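You operate a simulated robot arm through the tools that you are given. There is no shell and no other tool. Be economical: measure what you need, move in short steps, check, and stop when the job is done.

Carry out the task below with a simulated robot arm. There is one attempt and no reset: what you move stays moved.

## Task
Pack the teal and orange rings, close the case and wipe its lid.
Fine: each ring goes in the pocket marked with its colour; use the teal cloth and put it back. What is to be rubbed or washed off counts as gone when no trace of it is left.

It is judged by the outcome, as a careful person would: the job done as asked, and still so three seconds after it is handed in. It fails if anything else is knocked over, pushed out of place, dropped, spilled or broken. Lids that push on must go on centred and level and be pressed home; caps that screw on are set level and turned clockwise until they are tight. Flat cloth is picked up by pressing the open fingertips on it (5 to 10 N) and closing them slowly along it; thin cloth reads only 2 to 8 mm in the jaws.

## Robot
A 7-joint arm with a fingered hand on a trunk, on a base that drives. Base frame: it is fixed to the floor where the robot stands at the start and does not move with it; the origin is under the middle of the robot, x ahead of it, y to its left, z up; the surface under the hand at the start is at about z = 900. Units: mm, rad, N and s.
With the tool pointing down near the work surface it reaches from about 300 to 700 mm from the robot's upright axis, wherever it stands. Its first joint turns from -2.897 to 2.897 rad. Places, roughly: lid of the black case [700, 400, 1100]; pocket at the orange mark [600, 400, 900]; pocket at the teal mark [600, 500, 900]; teal cloth (6x5x3 cm) [500, -200, 900]. Payload 4 kg.
The tool frame sits at the grasp point between the pads (the TCP): z along the fingers, y along the line on which they close. The tips reach 26 mm beyond it. Largest opening 148 mm; the body of the gripper starts 73 mm behind the TCP. The gripper is a hand of 3 fingers: y runs from the thumb to the fingers, the wrist lies at [0, 0, -239] in the tool frame, and closing takes about 1.5 s.
Orientation is that of the tool frame in the base frame, as a unit quaternion [x, y, z, w]. With the fingers straight down and closing along the base's y, the tool's x points along the base's -x, its y along +y and its z along -z.

## Interface
- The arm moves only by the tool move_arm. Its argument "series" is a list of rows, each an object of numbers (a shift or turn left out is 0, a gripper value left out holds the last): "dx", "dy", "dz": the shift along the base's x, y, z in mm; "ax", "ay", "az": the turn, a rotation vector about the base's x, y, z in rad. In form: [{"dx": .., "dy": .., "dz": .., "ax": .., "ay": .., "az": ..}, ...]. A call has 1 to 20 rows; each row is the pose to reach, as a shift and turn from the pose commanded when the call began. "fingers" is the opening, from 0 (shut) to 1 (fully open), set as the call begins (left out, the last holds). Rows are played at 5 a second. More than 50 mm and 0.15 rad between two rows, or a gripper value outside its range, and nothing of the call is played. Where a pose cannot be reached the arm comes as near as it can. A force on the tool above 50 N (or 10 N above the force at the start of the call, whichever is more), or a blocked arm, ends the call early, and 0.2 s more pass. The fingers move at their own pace (about 72 mm/s each) and stop on an object; they squeeze with about 26 N. The grip force told is the motor's: it shows also when the fingers shut on nothing. Time passes only in rows, and 0.2 s behind the last, so rows that repeat a pose let the fingers close. The reply holds the time, the measured pose of the TCP, the force on the tool along the base axes, the opening and the grip force, in the units named above and with some noise, with the torque about the TCP (base axes, N m) and any sound that the robot's microphone picked up.
- Cameras (640 x 400 px; columns grow to the right, rows downward): "scene" is now at [27, 135.7, 1571.4]; the picture's right is [-0.16, -0.99, 0.00], its down [-0.61, 0.10, -0.79] and it looks along [0.78, -0.13, -0.61] (base axes); focal length 262 px, centre (320, 200). "wrist" rides on the gripper at [67, -39, -90] in the tool frame; the picture's right is [0.50, 0.87, 0.00], its down [-0.66, 0.38, -0.65] and it looks along [-0.57, 0.33, 0.76] (tool axes); focal length 222 px, centre (320, 200). There is no depth. A picture from a camera that has moved, and an enlarged one, comes with that camera's place and axes in the base frame and with its lens.
- snapshot(camera): a new picture of that camera. No time passes.
- raise_lower(by): slides the trunk up (or, below 0, down) by that many mm; the arm and the scene camera ride with it, the base frame stays. It gives what a move gives, with no picture.
- base_move(legs): drives the robot by 1 to 6 legs, each [ahead, left, turn to the left] in mm, mm and rad, along the robot's own axes; the way and the turn of a leg run together, so that a leg with both is an arc; at most 1500 mm and 3.142 rad a leg. The arm and the cameras ride along, it lands a little off, and it stops where it bumps. It gives what a move gives.
- finger_targets(finger1, finger2, thumb_bend): sets how far each is bent, from 0 (flat) to 1 (curled in); at 0.3 the hand is open as for a grip, at 0.7 the pads meet at the TCP. One left out holds its place. A second passes; each finger stops where it meets its share of the squeeze, and holds until it gets a number again. A gripper value or a shape takes the hand back. It gives what a move gives, with no picture; readings hold the bend of each and the force on the fingers (four entries, about 0 where the hand has none), thumb and palm.
- hand_shape(shape): the hand has 3 fingers and takes this shape, open, in about a second: jaw (thumb against the fingers, like two jaws); tri (thumb and two fingers); tip (a fingertip pinch); poke (one finger out to press); point (the index stretched); flat (the hand flat); cup (the hand cupped); fist (a fist). The gripper value then closes the fingers along that shape, each until it touches; the sizes above hold for jaw. It gives what a move gives, with no picture.
- head_to(pan, tilt): turns the head with the scene camera to pan (to the left, within 2.705 rad either way) and tilt (down, from -0.506 to 1.204), counted from straight ahead of the robot. It gives what a move gives.
- close_up(camera, box): a new picture of the part [left, top, right, bottom] of that camera's present view, enlarged. No time passes.
- hand_in(): hands the job in; it is judged then, once.

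Work in short steps. Places have to be worked out from the pictures, the camera data and where the tool is seen: move nearer, look again, correct. Check each grasp and each placing, and mend what went wrong. You have 120 turns and 98 pictures in all, those below and enlarged ones among them. Open the gripper and draw the arm clear of the work before you hand the job in, unless the task says otherwise; then end with one line.

The tools are called after ">>>" by a JSON object that holds its "op" and its "data". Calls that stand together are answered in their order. move_arm: Moves the arm, as the interface text tells. Its arguments: {"type":"object","properties":{"series":{"type":"array"},"fingers":{"type":"number"}},"required":["series"]} The other tools are called the same way: raise_lower (by) slides the trunk up or down; hand_shape (shape) gives the hand a shape; finger_targets (finger1, finger2, thumb_bend) moves the fingers one by one; base_move (legs) drives the base; head_to (pan, tilt) turns the head that bears the scene camera; snapshot (camera) takes a picture; close_up (camera, box) takes an enlarged picture of a part of a camera's view; hand_in () hands the job in.

At the start:

```text
time: 0.0
tcp_pos: [354.2, 177.3, 1356.7]
tool_rot: [0.0, 1.0, 0.001, 0.001]
ft_force: [-0.1, -0.6, -0.2]
torque: [0.04, 0.04, -0.02]
gripper_width: 147.9
finger_force: 0.1
shape: jaw
bend: [0.3, 0.3, 0.3]
finger forces: [0.1, 0.1, 0.0, 0.1, 0.0, 0.0]
trunk travel left (down, up): [-529.0, 61.0]
robot x, y, heading: [-0.9, 0.1, -0.002]
head pan, tilt: [-0.166, 0.661]
```

scene: 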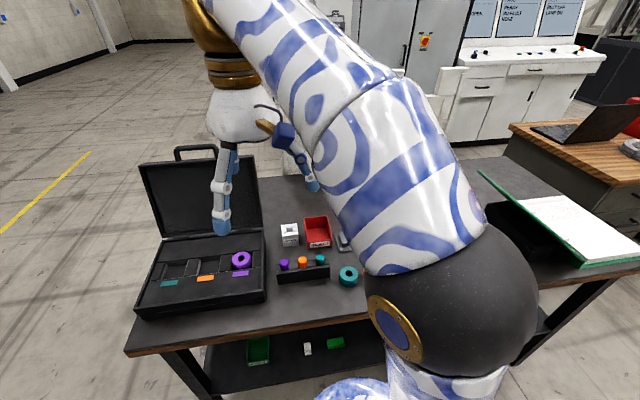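
wrist: 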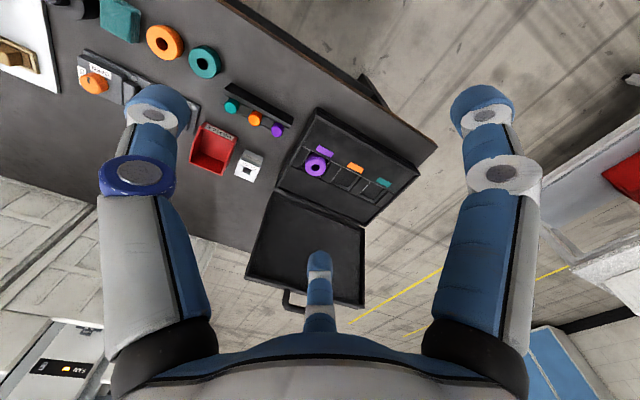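

The pictures show the open case at left with the purple ring already packed, and the teal ring, orange ring and teal cloth to the right. I look closer before moving.

>>> {"op": "close_up", "data": {"camera": "scene", "box": [120, 140, 380, 320]}}

>>> {"op": "close_up", "data": {"camera": "wrist", "box": [0, 0, 240, 150]}}

>>> {"op": "close_up", "data": {"camera": "wrist", "box": [200, 70, 440, 220]}}

```text
2.22 times, centred on (250, 230) of scene
camera zoom: at [27.0, 135.7, 1571.4], right [-0.16, -0.99, 0.0], down [-0.61, 0.1, -0.79], along [0.78, -0.13, -0.61], focal length 583 px, centre (476, 133)
```

zoom: 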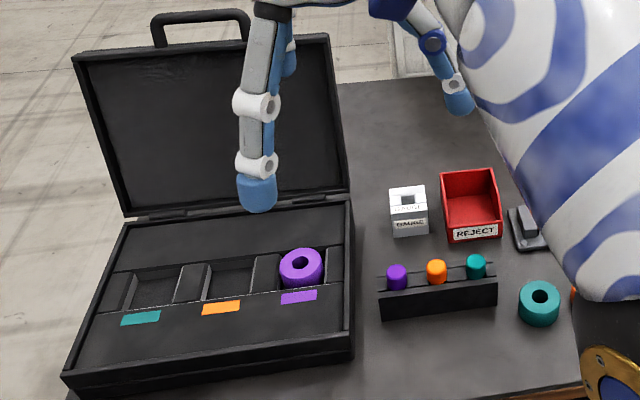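

```text
2.67 times, centred on (120, 75) of wrist
camera zoom: at [287.8, 138.2, 1447.3], right [-0.5, 0.87, 0.0], down [0.65, 0.38, 0.65], along [0.57, 0.33, -0.76], focal length 592 px, centre (853, 533)
```

zoom: 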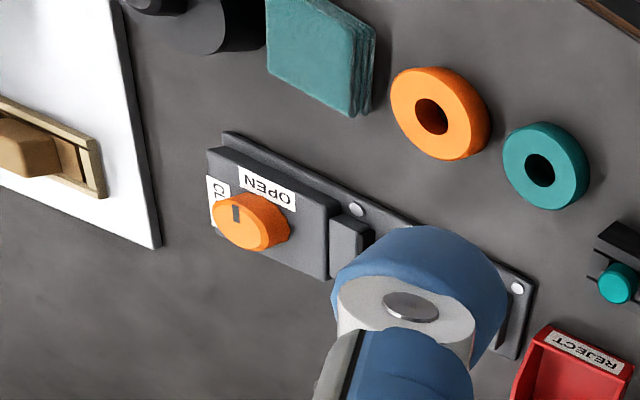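

```text
2.67 times, centred on (320, 145) of wrist
camera zoom: at [287.8, 138.2, 1447.3], right [-0.5, 0.87, 0.0], down [0.65, 0.38, 0.65], along [0.57, 0.33, -0.76], focal length 592 px, centre (320, 347)
```

zoom: 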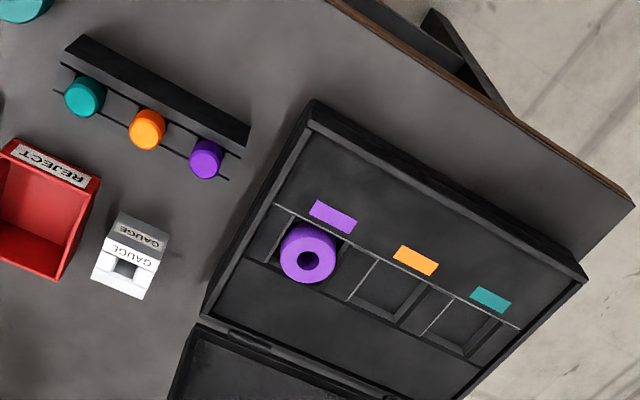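

The rings stand near [485,-30] (teal) and [490,-108] (orange). I move above them at a safe height for a nearer view.

>>> {"op": "move_arm", "data": {"series": [{"dx": 16, "dy": -29, "dz": -20}, {"dx": 32, "dy": -58, "dz": -40}, {"dx": 48, "dy": -87, "dz": -60}, {"dx": 64, "dy": -116, "dz": -80}, {"dx": 80, "dy": -145, "dz": -100}, {"dx": 96, "dy": -174, "dz": -130}, {"dx": 112, "dy": -206, "dz": -160}, {"dx": 112, "dy": -206, "dz": -160}]}}

>>> {"op": "snapshot", "data": {"camera": "wrist"}}

>>> {"op": "snapshot", "data": {"camera": "scene"}}

```text
time: 1.8
tcp_pos: [467.8, -29.4, 1197.5]
tool_rot: [0.0, 1.0, 0.0, 0.002]
ft_force: [0.8, 0.4, 0.1]
torque: [-0.02, -0.01, -0.01]
gripper_width: 147.8
finger_force: 0.0
shape: jaw
bend: [0.3, 0.3, 0.3]
finger forces: [0.1, 0.0, 0.0, 0.0, 0.1, 0.0]
trunk travel left (down, up): [-529.0, 61.0]
robot x, y, heading: [3.5, 0.6, 0.003]
head pan, tilt: [-0.166, 0.661]
```

```text
92 pictures are left
camera wrist: at [401.3, -68.0, 1287.6], right [-0.5, 0.87, 0.0], down [0.65, 0.38, 0.65], along [0.57, 0.33, -0.76], focal length 222 px, centre (320, 200)
```

wrist: 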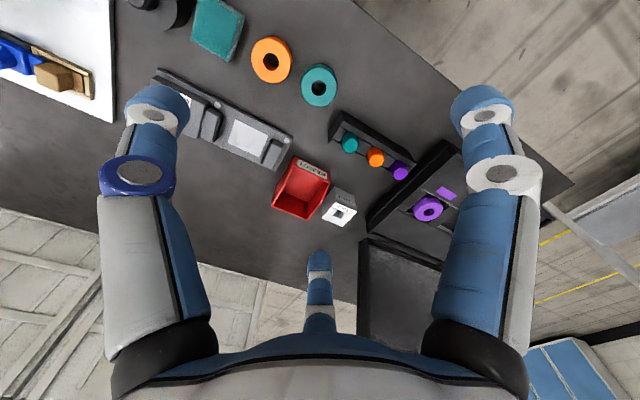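

```text
91 pictures are left
camera scene: at [27.1, 135.6, 1571.4], right [-0.16, -0.99, 0.0], down [-0.61, 0.1, -0.79], along [0.78, -0.13, -0.61], focal length 262 px, centre (320, 200)
```

scene: 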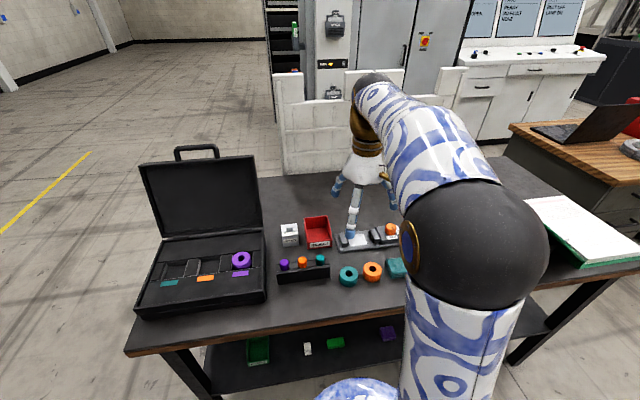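

Finger tips sit at 120° around the TCP, so I grip each ring radially. Now I look at the case's pockets and the objects closely, with the view clear.

>>> {"op": "close_up", "data": {"camera": "scene", "box": [130, 220, 274, 310]}}

>>> {"op": "close_up", "data": {"camera": "scene", "box": [264, 210, 424, 310]}}

```text
4.44 times, centred on (202, 265) of scene
camera zoom: at [27.1, 135.6, 1571.4], right [-0.16, -0.99, 0.0], down [-0.61, 0.1, -0.79], along [0.78, -0.13, -0.61], focal length 1167 px, centre (844, -89)
```

zoom: 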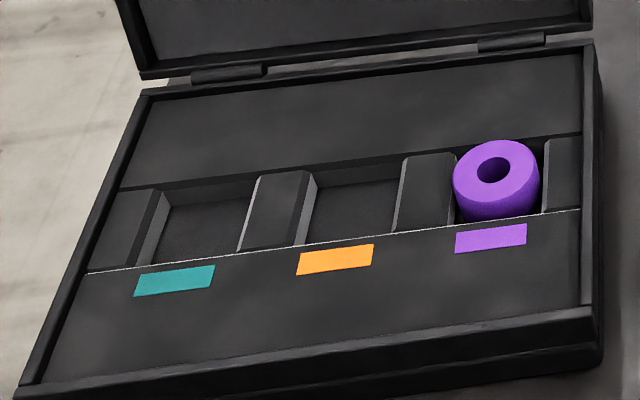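

```text
4.00 times, centred on (344, 260) of scene
camera zoom: at [27.1, 135.6, 1571.4], right [-0.16, -0.99, 0.0], down [-0.61, 0.1, -0.79], along [0.78, -0.13, -0.61], focal length 1050 px, centre (224, -40)
```

zoom: 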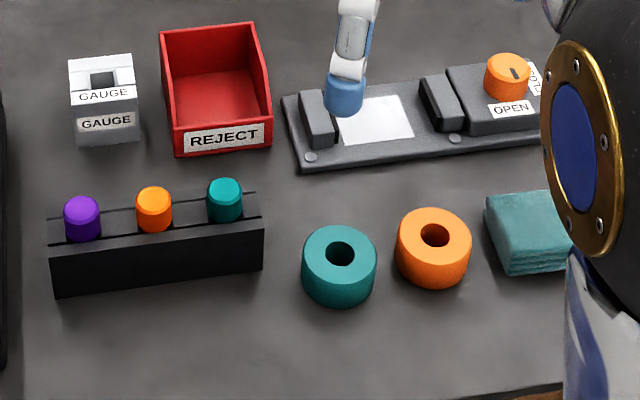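

Rings are about 56 mm wide and 28 mm high with tops near z≈928; the pockets are square and just larger. I turn the hand 90° so thumb and fingers miss the neighbours, and hover above the teal ring.

>>> {"op": "move_arm", "data": {"series": [{"dx": 1, "dz": -10, "az": 0.143}, {"dx": 2, "dz": -20, "az": 0.286}, {"dx": 4, "dz": -35, "az": 0.428}, {"dx": 6, "dz": -50, "az": 0.571}, {"dx": 8, "dz": -65, "az": 0.714}, {"dx": 10, "dz": -80, "az": 0.857}, {"dx": 12, "dz": -95, "az": 1.0}, {"dx": 12, "dy": 1, "dz": -110, "az": 1.143}, {"dx": 12, "dy": 2, "dz": -125, "az": 1.285}, {"dx": 12, "dy": 3, "dz": -140, "az": 1.428}, {"dx": 12, "dy": 4, "dz": -150, "az": 1.571}, {"dx": 12, "dy": 4, "dz": -157, "az": 1.571}, {"dx": 12, "dy": 4, "dz": -157, "az": 1.571}], "fingers": 0.62}}

>>> {"op": "snapshot", "data": {"camera": "wrist"}}

>>> {"op": "close_up", "data": {"camera": "scene", "box": [264, 190, 424, 290]}}

```text
time: 4.6
tcp_pos: [477.8, -24.5, 1040.3]
tool_rot: [0.708, -0.707, 0.0, 0.0]
ft_force: [-0.4, -0.3, -0.8]
torque: [0.03, -0.02, 0.0]
gripper_width: 92.3
finger_force: 0.2
shape: jaw
bend: [0.31, 0.31, 0.7]
finger forces: [0.0, 0.0, 0.1, 0.0, 0.0, 0.0]
trunk travel left (down, up): [-529.0, 61.0]
robot x, y, heading: [2.1, -1.0, -0.0]
head pan, tilt: [-0.166, 0.661]
```

```text
88 pictures are left
camera wrist: at [518.5, -92.1, 1130.1], right [-0.87, -0.5, 0.0], down [-0.38, 0.65, 0.65], along [-0.33, 0.57, -0.76], focal length 222 px, centre (320, 200)
```

wrist: 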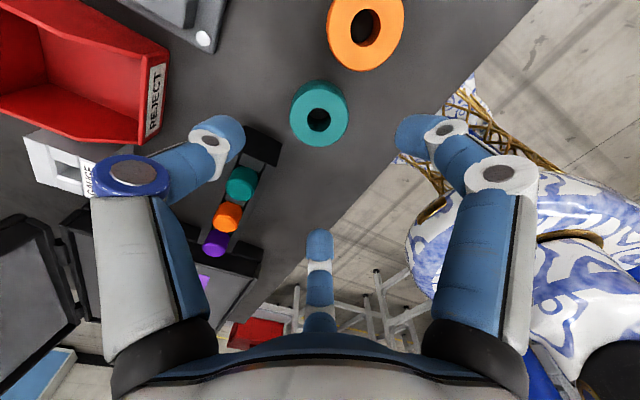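

```text
4.00 times, centred on (344, 240) of scene
camera zoom: at [27.1, 135.8, 1571.4], right [-0.16, -0.99, 0.0], down [-0.61, 0.1, -0.79], along [0.78, -0.13, -0.61], focal length 1050 px, centre (224, 40)
```

zoom: 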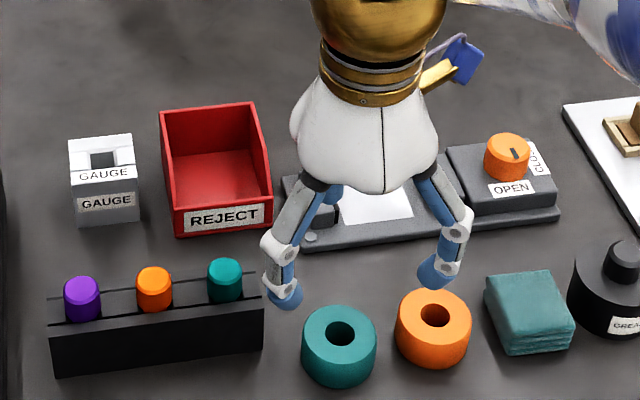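

The neighbour gap is tight for the teal ring, so I take orange first with the hand turned back (thumb towards the cloth side), hovering over [484,-97].

>>> {"op": "move_arm", "data": {"series": [{"dy": -10, "az": -0.143}, {"dx": 1, "dy": -20, "az": -0.286}, {"dx": 2, "dy": -30, "az": -0.428}, {"dx": 3, "dy": -40, "az": -0.571}, {"dx": 4, "dy": -50, "az": -0.714}, {"dx": 5, "dy": -60, "az": -0.857}, {"dx": 6, "dy": -66, "az": -1.0}, {"dx": 6, "dy": -72, "az": -1.143}, {"dx": 6, "dy": -72, "az": -1.285}, {"dx": 6, "dy": -72, "az": -1.428}, {"dx": 6, "dy": -72, "az": -1.571}, {"dx": 6, "dy": -72, "az": -1.571}]}}

>>> {"op": "snapshot", "data": {"camera": "wrist"}}

```text
time: 7.2
tcp_pos: [483.7, -97.0, 1040.4]
tool_rot: [0.0, 1.0, 0.001, 0.001]
ft_force: [-0.7, -0.5, -0.5]
torque: [0.02, 0.02, 0.02]
gripper_width: 92.5
finger_force: 0.2
shape: jaw
bend: [0.31, 0.31, 0.7]
finger forces: [0.1, 0.0, 0.1, 0.0, 0.1, 0.1]
trunk travel left (down, up): [-529.0, 61.0]
robot x, y, heading: [0.8, 0.9, 0.004]
head pan, tilt: [-0.166, 0.661]
```

```text
86 pictures are left
camera wrist: at [417.5, -135.9, 1130.4], right [-0.5, 0.87, 0.0], down [0.66, 0.38, 0.65], along [0.57, 0.33, -0.76], focal length 222 px, centre (320, 200)
```

wrist: 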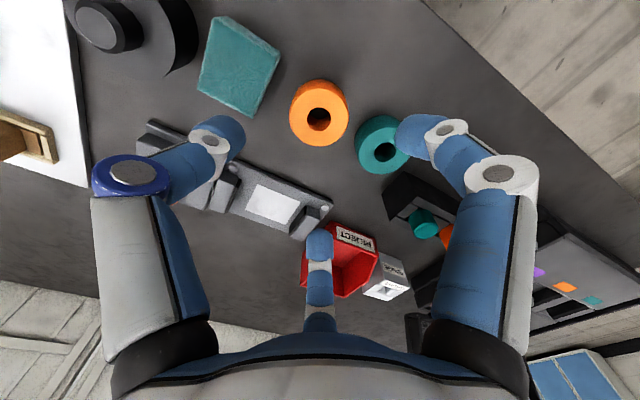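

Orange ring centre is about [483,-99.5]. I lower to TCP z≈945 and check.

>>> {"op": "move_arm", "data": {"series": [{"dx": -1, "dy": -2, "dz": -30}, {"dx": -1, "dy": -2, "dz": -60}, {"dx": -1, "dy": -2, "dz": -80}, {"dx": -1, "dy": -2, "dz": -95}, {"dx": -1, "dy": -2, "dz": -95}]}}

>>> {"op": "snapshot", "data": {"camera": "wrist"}}

>>> {"op": "close_up", "data": {"camera": "scene", "box": [304, 220, 432, 300]}}

```text
time: 8.3
tcp_pos: [485.8, -99.7, 953.0]
tool_rot: [-0.001, 1.0, -0.004, 0.01]
ft_force: [-5.7, 2.4, 39.3]
torque: [-2.25, 0.26, -0.35]
gripper_width: 90.3
finger_force: 0.1
shape: jaw
bend: [0.31, 0.31, 0.7]
finger forces: [0.1, 0.0, 0.0, 0.1, 39.6, 0.0]
trunk travel left (down, up): [-529.0, 61.0]
robot x, y, heading: [-2.4, 2.1, 0.004]
head pan, tilt: [-0.166, 0.661]
stopped in row 5: the force on the tool passed its limit at 53 N (the readings are from after the stop); the commanded pose is now the measured one
```

```text
85 pictures are left
camera wrist: at [417.6, -137.9, 1042.7], right [-0.5, 0.86, -0.02], down [0.64, 0.38, 0.66], along [0.58, 0.32, -0.75], focal length 222 px, centre (320, 200)
```

wrist: 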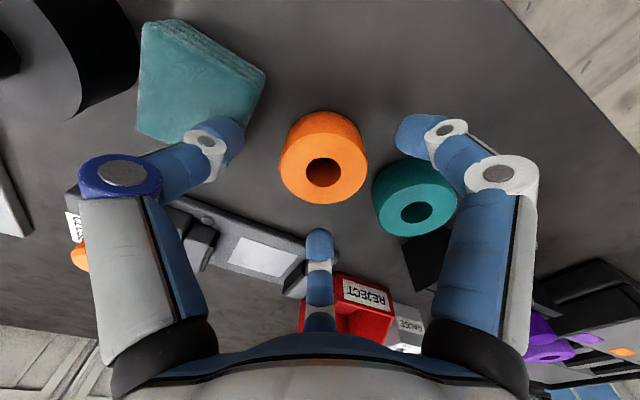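

```text
5.00 times, centred on (368, 260) of scene
camera zoom: at [22.9, 136.7, 1572.0], right [-0.16, -0.99, 0.0], down [-0.6, 0.1, -0.79], along [0.78, -0.13, -0.61], focal length 1312 px, centre (80, -100)
```

zoom: 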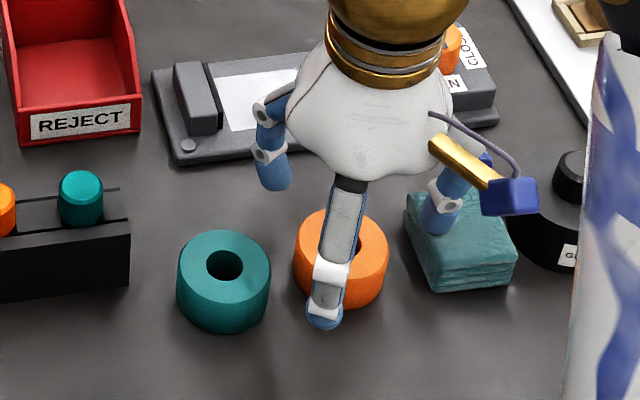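

The thumb came down on the cloth (39 N), not the ring. I lift straight up, level the hand, and instead start with the teal ring at a hand angle (−50°) that clears both the rack and the orange ring.

>>> {"op": "move_arm", "data": {"series": [{"dz": 30}, {"dz": 70, "ax": 0.008, "ay": 0.02}, {"dx": -1, "dy": 12, "dz": 90, "ax": 0.008, "ay": 0.02, "az": -0.14}, {"dx": -2, "dy": 24, "dz": 90, "ax": 0.008, "ay": 0.02, "az": -0.28}, {"dx": -3, "dy": 36, "dz": 90, "ax": 0.008, "ay": 0.02, "az": -0.42}, {"dx": -4, "dy": 48, "dz": 90, "ax": 0.008, "ay": 0.02, "az": -0.56}, {"dx": -4, "dy": 60, "dz": 90, "ax": 0.008, "ay": 0.02, "az": -0.7}, {"dx": -4, "dy": 73, "dz": 80, "ax": 0.008, "ay": 0.02, "az": -0.8}, {"dx": -4, "dy": 73, "dz": 70, "ax": 0.008, "ay": 0.02, "az": -0.873}, {"dx": -4, "dy": 73, "dz": 70, "ax": 0.008, "ay": 0.02, "az": -0.873}]}}

>>> {"op": "snapshot", "data": {"camera": "wrist"}}

>>> {"op": "close_up", "data": {"camera": "scene", "box": [264, 200, 424, 300]}}

```text
time: 10.5
tcp_pos: [482.3, -25.1, 1020.0]
tool_rot: [0.423, 0.906, -0.001, -0.004]
ft_force: [-0.5, 1.2, -0.5]
torque: [0.02, -0.01, -0.01]
gripper_width: 92.1
finger_force: 0.1
shape: jaw
bend: [0.31, 0.31, 0.7]
finger forces: [0.0, 0.1, 0.0, 0.0, 0.1, 0.0]
trunk travel left (down, up): [-529.0, 61.0]
robot x, y, heading: [-0.4, -0.0, -0.002]
head pan, tilt: [-0.166, 0.661]
```

```text
83 pictures are left
camera wrist: at [411.0, 0.9, 1110.5], right [0.34, 0.94, 0.0], down [0.72, -0.26, 0.65], along [0.61, -0.22, -0.76], focal length 222 px, centre (320, 200)
```

wrist: 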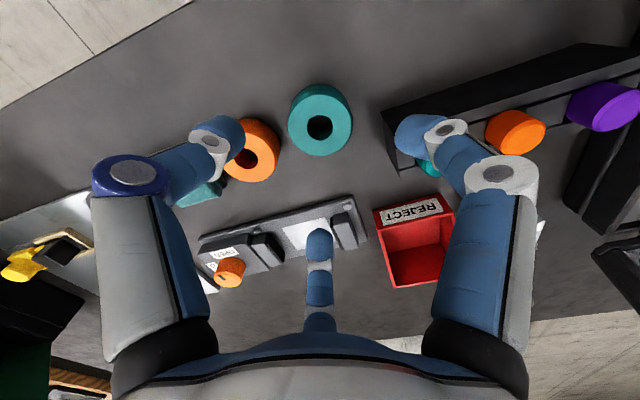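

```text
4.00 times, centred on (344, 250) of scene
camera zoom: at [27.0, 135.6, 1571.4], right [-0.16, -0.99, 0.0], down [-0.61, 0.1, -0.79], along [0.78, -0.13, -0.61], focal length 1050 px, centre (224, 0)
```

zoom: 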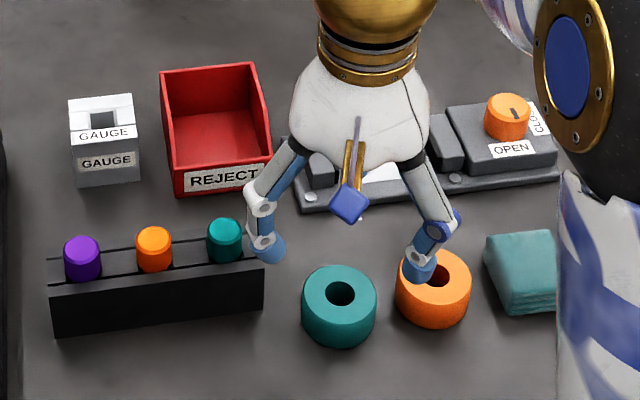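

Ring centre solves to about [479,-23]. I turn 12° more for rack clearance, narrow slightly and lower part-way.

>>> {"op": "move_arm", "data": {"series": [{"dx": -3, "dy": 2, "dz": 0, "az": 0.0}, {"dx": -3, "dy": 2, "dz": -10, "az": -0.1}, {"dx": -3, "dy": 2, "dz": -20, "az": -0.14}, {"dx": -3, "dy": 2, "dz": -40, "az": -0.14}, {"dx": -3, "dy": 2, "dz": -60, "az": -0.14}, {"dx": -3, "dy": 2, "dz": -70, "az": -0.14}, {"dx": -3, "dy": 2, "dz": -70, "az": -0.14}], "fingers": 0.55}}

>>> {"op": "snapshot", "data": {"camera": "wrist"}}

>>> {"op": "close_up", "data": {"camera": "scene", "box": [264, 200, 424, 300]}}

```text
time: 12.1
tcp_pos: [477.8, -24.7, 948.9]
tool_rot: [0.484, 0.875, 0.0, -0.005]
ft_force: [0.6, 0.1, -0.6]
torque: [0.02, 0.0, -0.01]
gripper_width: 81.8
finger_force: 0.1
shape: jaw
bend: [0.34, 0.34, 0.7]
finger forces: [0.0, 0.0, 0.0, 0.1, 0.1, 0.0]
trunk travel left (down, up): [-529.0, 61.0]
robot x, y, heading: [-0.6, -2.0, 0.001]
head pan, tilt: [-0.166, 0.661]
```

```text
81 pictures are left
camera wrist: at [412.2, 11.2, 1040.1], right [0.47, 0.88, 0.0], down [0.68, -0.36, 0.65], along [0.57, -0.3, -0.76], focal length 222 px, centre (320, 200)
```

wrist: 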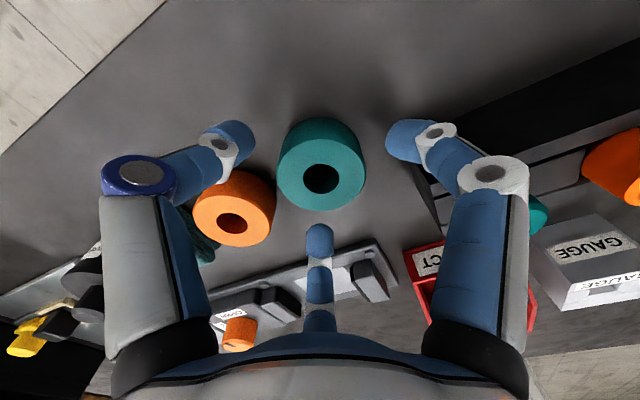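

```text
4.00 times, centred on (344, 250) of scene
camera zoom: at [27.0, 135.7, 1571.4], right [-0.16, -0.99, 0.0], down [-0.61, 0.1, -0.79], along [0.78, -0.13, -0.61], focal length 1050 px, centre (224, 0)
```

zoom: 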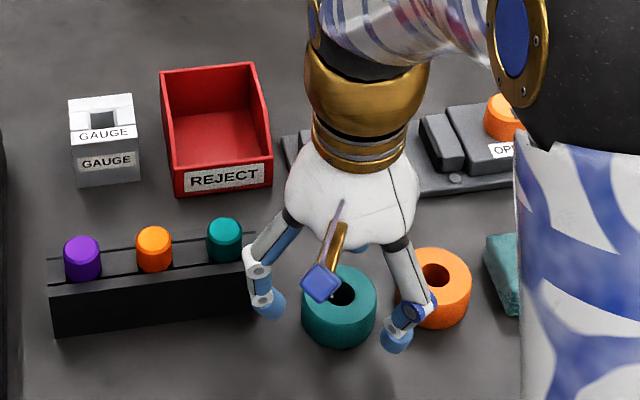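

The ring is centred under the TCP. I turn back a little for rack clearance, lower to TCP z≈934 and close.

>>> {"op": "move_arm", "data": {"series": [{"az": 0.12}, {"az": 0.24}, {"az": 0.24, "dz": -8}, {"az": 0.24, "dz": -15}, {"az": 0.24, "dz": -15}]}}

>>> {"op": "close_up", "data": {"camera": "scene", "box": [304, 220, 404, 300]}}

```text
time: 13.3
tcp_pos: [478.9, -24.2, 932.8]
tool_rot: [0.376, 0.927, -0.001, -0.005]
ft_force: [-1.0, -0.1, -0.1]
torque: [0.0, 0.02, 0.02]
gripper_width: 81.9
finger_force: 0.0
shape: jaw
bend: [0.34, 0.34, 0.7]
finger forces: [0.1, 0.0, 0.0, 0.0, 0.1, 0.1]
trunk travel left (down, up): [-529.0, 61.0]
robot x, y, heading: [1.2, 3.5, 0.001]
head pan, tilt: [-0.166, 0.661]
```

```text
5.00 times, centred on (354, 260) of scene
camera zoom: at [27.1, 135.7, 1571.4], right [-0.16, -0.99, 0.0], down [-0.61, 0.1, -0.79], along [0.78, -0.13, -0.61], focal length 1312 px, centre (150, -100)
```

zoom: 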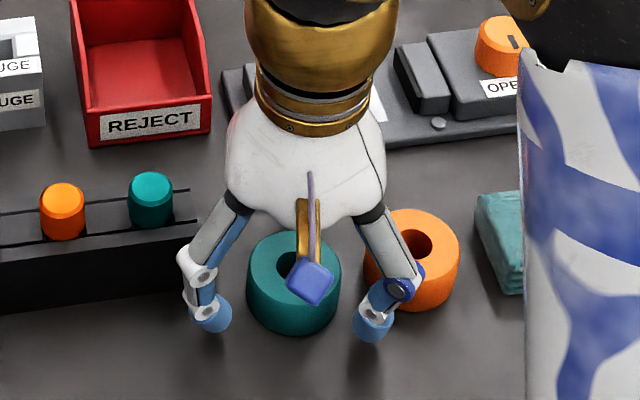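

Fingers straddle the ring without contact. Closing.

>>> {"op": "move_arm", "data": {"series": [{}, {}, {}, {}, {}, {}, {}, {}, {}], "fingers": 0}}

>>> {"op": "close_up", "data": {"camera": "scene", "box": [304, 220, 404, 300]}}

>>> {"op": "snapshot", "data": {"camera": "wrist"}}

```text
time: 15.3
tcp_pos: [481.2, -24.8, 933.8]
tool_rot: [0.376, 0.926, -0.001, -0.005]
ft_force: [-0.3, 0.4, 0.7]
torque: [0.01, -0.01, 0.02]
gripper_width: 47.3
finger_force: 26.3
shape: jaw
bend: [0.77, 0.77, 0.7]
finger forces: [23.4, 23.3, 0.1, 0.0, 23.4, 0.0]
trunk travel left (down, up): [-529.0, 61.0]
robot x, y, heading: [-2.8, -1.4, -0.0]
head pan, tilt: [-0.166, 0.661]
```

```text
5.00 times, centred on (354, 260) of scene
camera zoom: at [27.2, 135.6, 1571.4], right [-0.16, -0.99, 0.0], down [-0.61, 0.1, -0.79], along [0.78, -0.13, -0.61], focal length 1312 px, centre (150, -100)
```

zoom: 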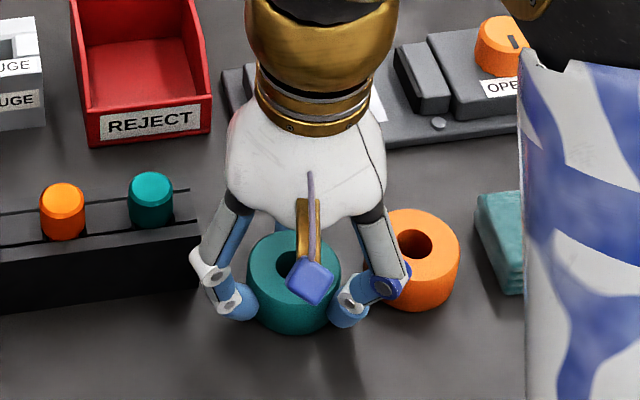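

```text
77 pictures are left
camera wrist: at [406.4, -4.8, 1024.9], right [0.24, 0.97, 0.0], down [0.74, -0.19, 0.65], along [0.63, -0.16, -0.76], focal length 222 px, centre (320, 200)
```

wrist: 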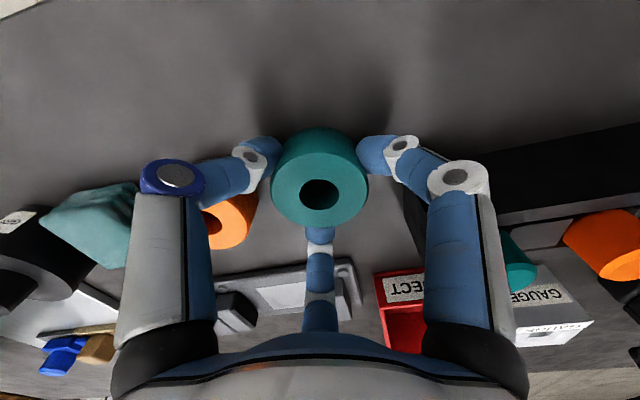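

All three fingers hold at 23 N. Lifting and checking how much ring hangs below the tips.

>>> {"op": "move_arm", "data": {"series": [{"dz": 10}, {"dz": 30}, {"dz": 70}, {"dz": 110}, {"dz": 150}, {"dz": 150}]}}

>>> {"op": "close_up", "data": {"camera": "scene", "box": [304, 160, 424, 256]}}

```text
time: 16.7
tcp_pos: [480.2, -21.2, 1085.8]
tool_rot: [0.376, 0.927, 0.0, -0.005]
ft_force: [-0.5, 0.0, -2.1]
torque: [0.01, 0.0, 0.0]
gripper_width: 46.9
finger_force: 25.5
shape: jaw
bend: [0.77, 0.77, 0.7]
finger forces: [23.5, 23.5, 0.1, 0.1, 23.7, 0.0]
trunk travel left (down, up): [-529.0, 61.0]
robot x, y, heading: [-0.7, -2.8, -0.001]
head pan, tilt: [-0.166, 0.661]
```

```text
4.17 times, centred on (364, 208) of scene
camera zoom: at [27.1, 135.7, 1571.4], right [-0.16, -0.99, 0.0], down [-0.61, 0.1, -0.79], along [0.78, -0.13, -0.61], focal length 1094 px, centre (137, 167)
```

zoom: 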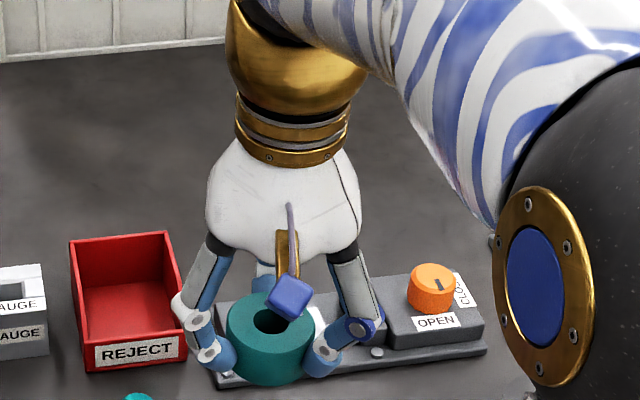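

Held securely, about mid-height. The case lies beyond reach (≈740 mm), so I drive the robot 380 mm left; the hand stays in front of the lid and above the case.

>>> {"op": "base_move", "data": {"legs": [[0, 380, 0]]}}

>>> {"op": "head_to", "data": {"pan": 0.0, "tilt": 0.75}}

>>> {"op": "snapshot", "data": {"camera": "scene"}}

>>> {"op": "snapshot", "data": {"camera": "wrist"}}

```text
time: 19.1
tcp_pos: [480.0, 356.8, 1084.8]
tool_rot: [0.378, 0.926, 0.0, -0.004]
ft_force: [-0.5, 0.0, -2.3]
torque: [0.0, 0.02, -0.02]
gripper_width: 47.3
finger_force: 26.0
shape: jaw
bend: [0.77, 0.77, 0.7]
finger forces: [23.6, 23.5, 0.0, 0.0, 23.7, 0.1]
trunk travel left (down, up): [-529.0, 61.0]
robot x, y, heading: [-2.3, 379.6, -0.001]
head pan, tilt: [-0.166, 0.661]
```

```text
time: 19.8
tcp_pos: [479.4, 356.7, 1085.6]
tool_rot: [0.378, 0.926, 0.0, -0.005]
ft_force: [-0.8, -0.7, -2.5]
torque: [0.01, 0.0, 0.03]
gripper_width: 47.0
finger_force: 26.2
shape: jaw
bend: [0.77, 0.77, 0.7]
finger forces: [23.4, 23.5, 0.1, 0.1, 23.7, 0.0]
trunk travel left (down, up): [-529.0, 61.0]
robot x, y, heading: [1.1, 382.4, 0.0]
head pan, tilt: [0.0, 0.75]
```

```text
75 pictures are left
camera scene: at [26.3, 530.4, 1563.8], right [0.0, -1.0, 0.0], down [-0.68, 0.0, -0.73], along [0.73, 0.0, -0.68], focal length 262 px, centre (320, 200)
```

scene: 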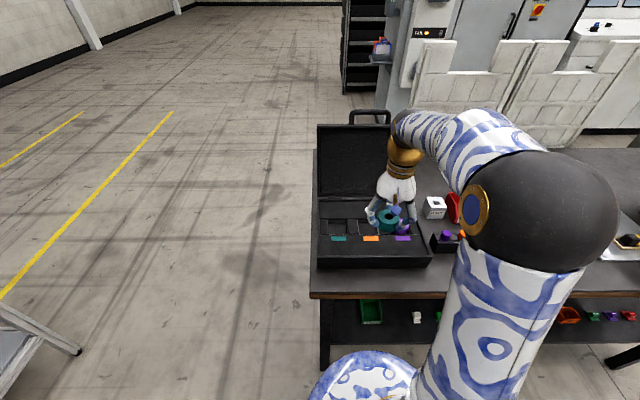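

```text
74 pictures are left
camera wrist: at [406.3, 376.0, 1176.3], right [0.25, 0.97, 0.0], down [0.74, -0.19, 0.65], along [0.63, -0.16, -0.76], focal length 222 px, centre (320, 200)
```

wrist: 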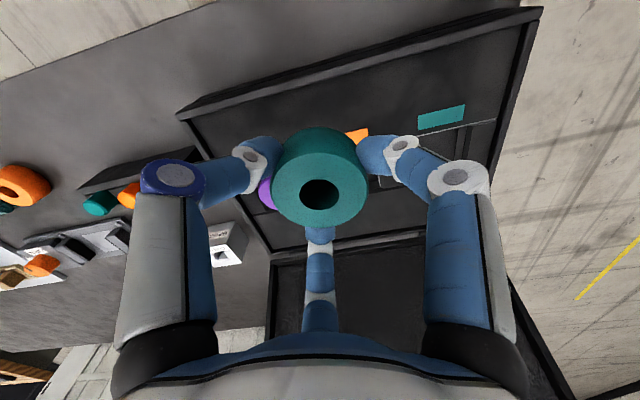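

Driven cleanly. A close-up of the case gives pocket positions.

>>> {"op": "close_up", "data": {"camera": "scene", "box": [310, 190, 438, 270]}}

```text
5.00 times, centred on (374, 230) of scene
camera zoom: at [26.3, 530.4, 1563.8], right [0.0, -1.0, 0.0], down [-0.68, 0.0, -0.73], along [0.73, 0.0, -0.68], focal length 1312 px, centre (50, 50)
```

zoom: 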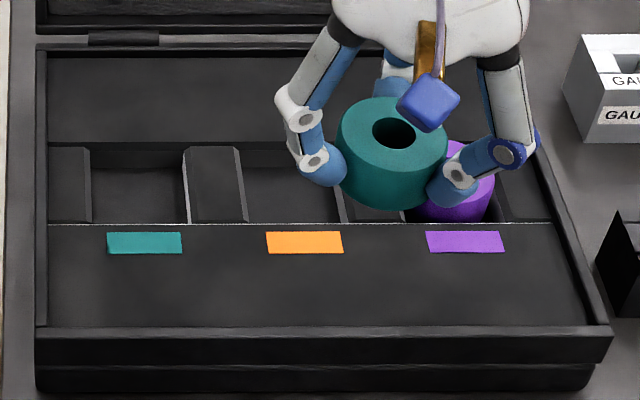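

Triangulating the marks gives block top z≈950, teal pocket centre ≈[565,475], orange ≈[565,379]. I move above the teal pocket at TCP z≈1012.

>>> {"op": "move_arm", "data": {"series": [{"dx": 20, "dy": 30}, {"dx": 40, "dy": 60}, {"dx": 60, "dy": 90}, {"dx": 85.5, "dy": 118}, {"dx": 85.5, "dy": 118, "dz": -35}, {"dx": 85.5, "dy": 118, "dz": -73}, {"dx": 85.5, "dy": 118, "dz": -73}]}}

>>> {"op": "close_up", "data": {"camera": "scene", "box": [310, 180, 422, 250]}}

>>> {"op": "snapshot", "data": {"camera": "wrist"}}

```text
time: 21.4
tcp_pos: [564.1, 475.2, 1013.8]
tool_rot: [0.377, 0.926, -0.001, -0.006]
ft_force: [0.2, -0.3, -0.8]
torque: [-0.01, 0.0, 0.01]
gripper_width: 47.0
finger_force: 26.4
shape: jaw
bend: [0.77, 0.77, 0.7]
finger forces: [23.6, 23.4, 0.1, 0.0, 23.7, 0.0]
trunk travel left (down, up): [-529.0, 61.0]
robot x, y, heading: [3.2, 377.5, -0.007]
head pan, tilt: [0.0, 0.75]
```

```text
5.71 times, centred on (366, 215) of scene
camera zoom: at [26.4, 530.6, 1563.8], right [0.0, -1.0, 0.0], down [-0.68, 0.0, -0.73], along [0.73, 0.0, -0.68], focal length 1500 px, centre (57, 114)
```

zoom: 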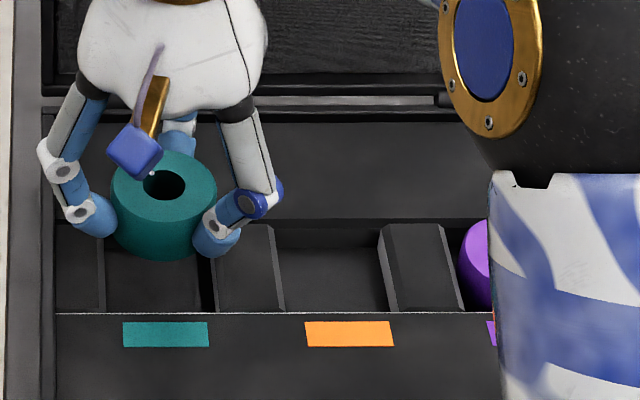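

```text
71 pictures are left
camera wrist: at [491.5, 494.4, 1104.4], right [0.25, 0.97, 0.0], down [0.74, -0.19, 0.65], along [0.63, -0.16, -0.76], focal length 222 px, centre (320, 200)
```

wrist: 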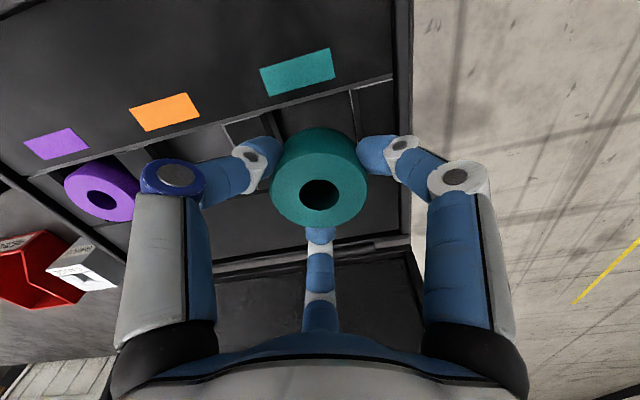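

The ring looks a few mm too far in +x relative to the pocket centre. I shift −4 mm in x and lower to just above the block.

>>> {"op": "move_arm", "data": {"series": [{"dx": -3, "dz": -8}, {"dx": -3, "dz": -17}, {"dx": -3, "dz": -25}, {"dx": -3, "dz": -25}]}}

>>> {"op": "close_up", "data": {"camera": "scene", "box": [310, 190, 390, 240]}}

>>> {"op": "close_up", "data": {"camera": "wrist", "box": [220, 60, 420, 260]}}

```text
time: 22.4
tcp_pos: [562.4, 474.1, 987.3]
tool_rot: [0.378, 0.926, 0.0, -0.004]
ft_force: [0.4, -0.1, -1.9]
torque: [0.01, 0.01, 0.03]
gripper_width: 47.1
finger_force: 26.1
shape: jaw
bend: [0.77, 0.77, 0.7]
finger forces: [23.5, 23.5, 0.0, 0.0, 23.6, 0.1]
trunk travel left (down, up): [-529.0, 61.0]
robot x, y, heading: [1.3, 380.4, -0.005]
head pan, tilt: [0.0, 0.75]
```

```text
8.00 times, centred on (350, 215) of scene
camera zoom: at [26.4, 530.5, 1563.8], right [0.0, -1.0, 0.0], down [-0.68, 0.0, -0.73], along [0.73, 0.0, -0.68], focal length 2100 px, centre (80, 80)
```

zoom: 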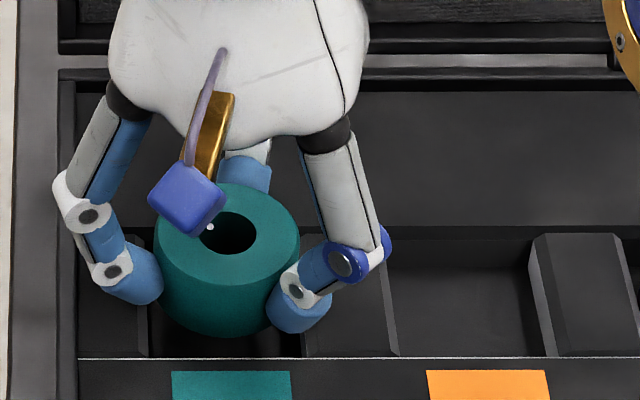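

```text
2.00 times, centred on (320, 160) of wrist
camera zoom: at [488.4, 494.1, 1078.6], right [0.25, 0.97, 0.0], down [0.74, -0.19, 0.65], along [0.63, -0.16, -0.76], focal length 444 px, centre (320, 280)
```

zoom: 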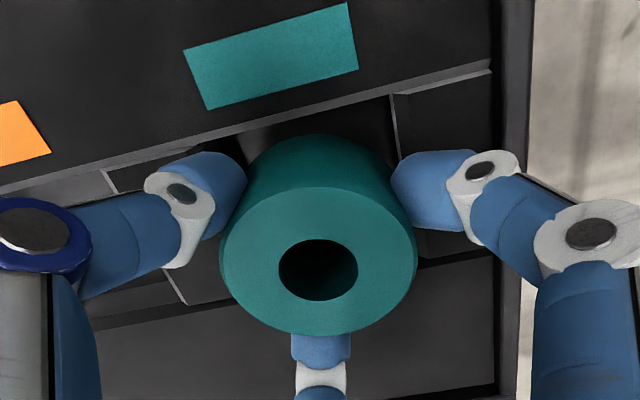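

Well aligned: ring within the pocket in y, ~2 mm back-biased in x. I correct and lower slowly into the pocket.

>>> {"op": "move_arm", "data": {"series": [{"dx": -2, "dy": 0.5, "dz": -2}, {"dx": -2, "dy": 0.5, "dz": -5}, {"dx": -2, "dy": 0.5, "dz": -8}, {"dx": -2, "dy": 0.5, "dz": -10}]}}

>>> {"op": "close_up", "data": {"camera": "scene", "box": [310, 190, 390, 240]}}

```text
time: 23.4
tcp_pos: [559.4, 474.7, 977.0]
tool_rot: [0.377, 0.926, -0.001, -0.004]
ft_force: [-0.6, -0.7, -1.8]
torque: [-0.01, 0.0, 0.0]
gripper_width: 47.0
finger_force: 25.8
shape: jaw
bend: [0.77, 0.77, 0.7]
finger forces: [23.6, 23.6, 0.0, 0.0, 23.6, 0.1]
trunk travel left (down, up): [-529.0, 61.0]
robot x, y, heading: [-0.7, 382.3, -0.001]
head pan, tilt: [0.0, 0.75]
```

```text
8.00 times, centred on (350, 215) of scene
camera zoom: at [26.4, 530.5, 1563.8], right [0.0, -1.0, 0.0], down [-0.68, 0.0, -0.73], along [0.73, 0.0, -0.68], focal length 2100 px, centre (80, 80)
```

zoom: 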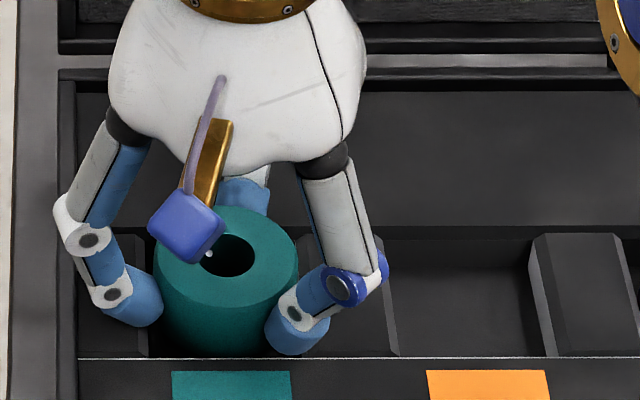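

No contact and the ring is entering the pocket. Continuing down in small steps.

>>> {"op": "move_arm", "data": {"series": [{"dz": -2}, {"dz": -4}, {"dz": -6}, {"dz": -8}]}}

>>> {"op": "close_up", "data": {"camera": "scene", "box": [310, 190, 390, 240]}}

```text
time: 24.4
tcp_pos: [559.9, 474.5, 973.4]
tool_rot: [0.378, 0.926, 0.001, -0.002]
ft_force: [3.0, -3.0, 36.9]
torque: [0.29, -0.35, 0.13]
gripper_width: 48.0
finger_force: 26.0
shape: jaw
bend: [0.78, 0.77, 0.7]
finger forces: [51.3, 44.9, 0.1, 0.0, 40.8, 0.0]
trunk travel left (down, up): [-529.0, 61.0]
robot x, y, heading: [-2.8, 379.4, -0.004]
head pan, tilt: [0.0, 0.75]
```

```text
8.00 times, centred on (350, 215) of scene
camera zoom: at [23.4, 529.3, 1564.6], right [0.0, -1.0, 0.0], down [-0.68, 0.0, -0.73], along [0.73, 0.0, -0.68], focal length 2100 px, centre (80, 80)
```

zoom: 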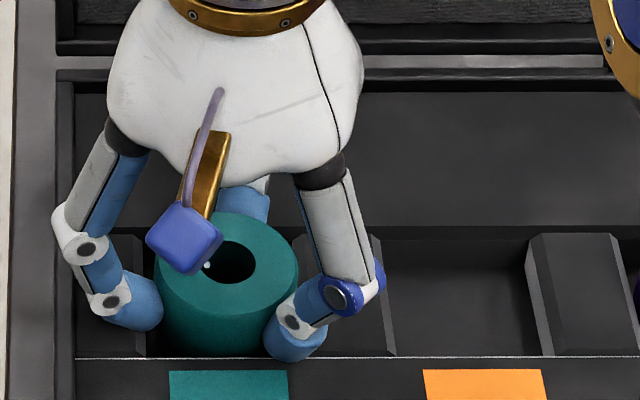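

Fingertips rest on the block with the ring engaged in the pocket. I relieve 3 mm and open slightly so it settles in.

>>> {"op": "move_arm", "data": {"series": [{"dz": 3}, {"dz": 3}]}}

>>> {"op": "move_arm", "data": {"series": [{}, {}, {}, {}, {}], "fingers": 0.52}}

>>> {"op": "close_up", "data": {"camera": "scene", "box": [310, 190, 390, 240]}}

```text
time: 25.0
tcp_pos: [559.9, 473.9, 972.2]
tool_rot: [0.379, 0.926, 0.0, -0.005]
ft_force: [7.4, -3.5, 24.5]
torque: [0.11, -0.53, 0.22]
gripper_width: 47.8
finger_force: 25.6
shape: jaw
bend: [0.78, 0.77, 0.7]
finger forces: [44.3, 44.7, 0.0, 0.0, 37.1, 0.0]
trunk travel left (down, up): [-529.0, 61.0]
robot x, y, heading: [1.2, 380.9, -0.011]
head pan, tilt: [0.0, 0.75]
```

```text
time: 26.2
tcp_pos: [559.7, 474.7, 972.6]
tool_rot: [0.378, 0.926, -0.001, -0.005]
ft_force: [6.2, -4.1, 17.6]
torque: [-0.05, -0.13, 0.16]
gripper_width: 59.8
finger_force: 0.0
shape: jaw
bend: [0.8, 0.8, 0.73]
finger forces: [11.8, 8.9, 0.0, 0.0, 12.6, 0.0]
trunk travel left (down, up): [-529.0, 61.0]
robot x, y, heading: [2.1, 379.4, -0.002]
head pan, tilt: [0.0, 0.75]
```

```text
8.00 times, centred on (350, 215) of scene
camera zoom: at [25.4, 529.5, 1563.9], right [0.0, -1.0, 0.0], down [-0.68, 0.0, -0.73], along [0.73, 0.0, -0.68], focal length 2100 px, centre (80, 80)
```

zoom: 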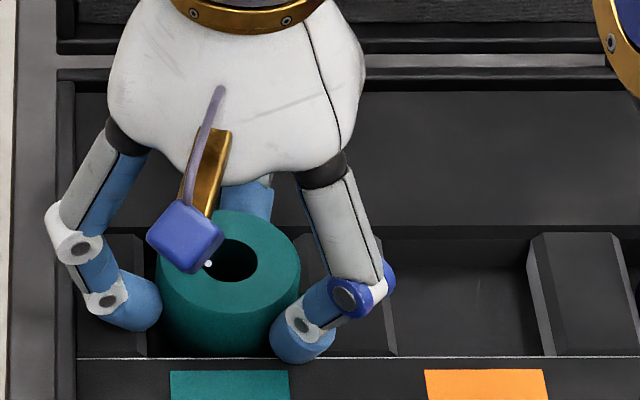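

Fingers are off the ring but the tips still press on the block (18 N). I raise in small steps so they can finish opening.

>>> {"op": "move_arm", "data": {"series": [{"dz": 3}, {"dz": 6}, {"dz": 6}, {"dz": 6}]}}

>>> {"op": "close_up", "data": {"camera": "scene", "box": [310, 190, 390, 240]}}

```text
time: 27.2
tcp_pos: [559.7, 474.3, 977.4]
tool_rot: [0.377, 0.926, -0.001, -0.005]
ft_force: [0.8, -0.9, 0.8]
torque: [0.02, 0.0, -0.01]
gripper_width: 76.2
finger_force: 0.0
shape: jaw
bend: [0.35, 0.35, 0.7]
finger forces: [0.0, 0.0, 0.0, 0.0, 0.0, 0.0]
trunk travel left (down, up): [-529.0, 61.0]
robot x, y, heading: [2.6, 380.1, -0.001]
head pan, tilt: [0.0, 0.75]
```

```text
8.00 times, centred on (350, 215) of scene
camera zoom: at [26.2, 530.5, 1563.7], right [0.0, -1.0, 0.0], down [-0.68, 0.0, -0.73], along [0.73, 0.0, -0.68], focal length 2100 px, centre (80, 80)
```

zoom: 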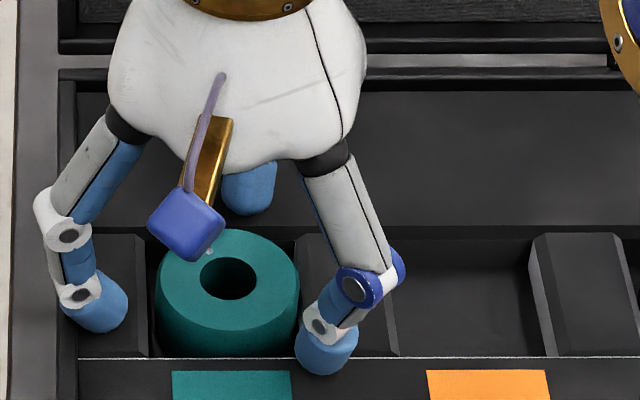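

The ring dropped into its pocket. I raise clear and inspect.

>>> {"op": "move_arm", "data": {"series": [{"dz": 20}, {"dz": 60}, {"dx": -30, "dz": 100}, {"dx": -75, "dz": 110}, {"dx": -75, "dz": 110}]}}

>>> {"op": "close_up", "data": {"camera": "wrist", "box": [160, 60, 480, 260]}}

>>> {"op": "close_up", "data": {"camera": "scene", "box": [310, 190, 438, 270]}}

```text
time: 28.4
tcp_pos: [481.7, 473.0, 1088.0]
tool_rot: [0.378, 0.926, -0.001, -0.005]
ft_force: [0.1, -0.5, -0.2]
torque: [-0.02, -0.02, 0.0]
gripper_width: 76.3
finger_force: 0.1
shape: jaw
bend: [0.35, 0.35, 0.7]
finger forces: [0.1, 0.0, 0.0, 0.1, 0.0, 0.0]
trunk travel left (down, up): [-529.0, 61.0]
robot x, y, heading: [3.0, 383.0, -0.005]
head pan, tilt: [0.0, 0.75]
```

```text
2.00 times, centred on (320, 160) of wrist
camera zoom: at [409.5, 491.8, 1179.5], right [0.25, 0.97, 0.0], down [0.74, -0.19, 0.65], along [0.63, -0.16, -0.76], focal length 444 px, centre (320, 280)
```

zoom: 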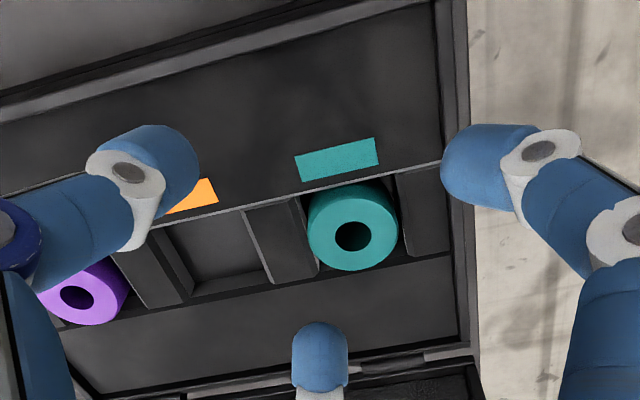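

```text
5.00 times, centred on (374, 230) of scene
camera zoom: at [26.2, 530.5, 1563.8], right [0.0, -1.0, 0.0], down [-0.68, 0.0, -0.73], along [0.73, 0.0, -0.68], focal length 1312 px, centre (50, 50)
```

zoom: 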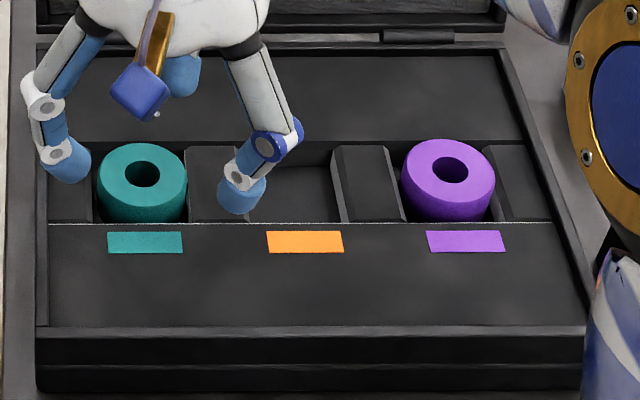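

Teal sits level with the purple ring. Now I drive back right and fetch the orange ring, turning the hand so that the finger directions clear the cloth.

>>> {"op": "base_move", "data": {"legs": [[0, -380, 0]]}}

>>> {"op": "head_to", "data": {"pan": -0.3, "tilt": 0.85}}

>>> {"op": "move_arm", "data": {"series": [{"dy": -40, "az": -0.07}, {"dy": -80, "az": -0.14}, {"dy": -120, "az": -0.21}, {"dx": 2, "dy": -160, "dz": -15, "az": -0.28}, {"dx": 2, "dy": -191, "dz": -40, "az": -0.28}, {"dx": 2, "dy": -191, "dz": -68, "az": -0.28}, {"dx": 2, "dy": -191, "dz": -68, "az": -0.28}]}}

>>> {"op": "snapshot", "data": {"camera": "wrist"}}

>>> {"op": "snapshot", "data": {"camera": "scene"}}

```text
time: 30.8
tcp_pos: [480.8, 86.1, 1088.3]
tool_rot: [0.382, 0.924, -0.001, -0.004]
ft_force: [-0.1, -0.2, 0.4]
torque: [-0.03, 0.0, 0.02]
gripper_width: 76.4
finger_force: 0.0
shape: jaw
bend: [0.35, 0.35, 0.7]
finger forces: [0.1, 0.1, 0.0, 0.0, 0.1, 0.1]
trunk travel left (down, up): [-529.0, 61.0]
robot x, y, heading: [-2.9, 2.2, -0.014]
head pan, tilt: [0.0, 0.75]
```

```text
time: 31.6
tcp_pos: [478.8, 88.0, 1087.8]
tool_rot: [0.382, 0.924, -0.001, -0.005]
ft_force: [0.0, 0.0, -0.4]
torque: [0.03, 0.0, -0.01]
gripper_width: 76.5
finger_force: 0.0
shape: jaw
bend: [0.35, 0.35, 0.7]
finger forces: [0.1, 0.1, 0.0, 0.1, 0.1, 0.0]
trunk travel left (down, up): [-529.0, 61.0]
robot x, y, heading: [-4.6, 0.6, -0.008]
head pan, tilt: [-0.3, 0.85]
```

```text
time: 33.2
tcp_pos: [480.9, -103.9, 1020.7]
tool_rot: [0.507, 0.862, 0.0, -0.006]
ft_force: [-0.6, 0.0, 0.4]
torque: [0.02, -0.07, 0.0]
gripper_width: 76.4
finger_force: 0.1
shape: jaw
bend: [0.35, 0.35, 0.7]
finger forces: [0.1, 0.0, 0.0, 0.0, 0.0, 0.0]
trunk travel left (down, up): [-529.0, 61.0]
robot x, y, heading: [-3.2, 2.8, -0.006]
head pan, tilt: [-0.3, 0.85]
```

```text
62 pictures are left
camera wrist: at [417.1, -64.1, 1111.5], right [0.51, 0.86, 0.0], down [0.66, -0.39, 0.65], along [0.55, -0.33, -0.76], focal length 222 px, centre (320, 200)
```

wrist: 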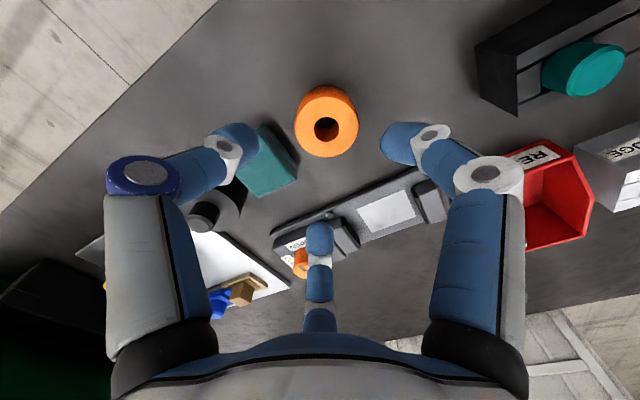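

```text
61 pictures are left
camera scene: at [15.8, 126.5, 1555.8], right [-0.31, -0.95, 0.0], down [-0.71, 0.23, -0.66], along [0.63, -0.2, -0.75], focal length 262 px, centre (320, 200)
```

scene: 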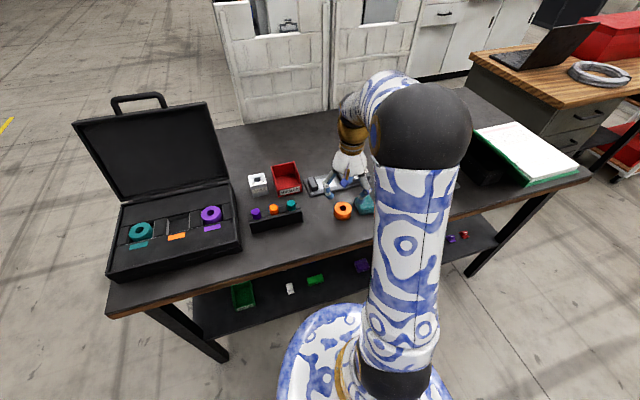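

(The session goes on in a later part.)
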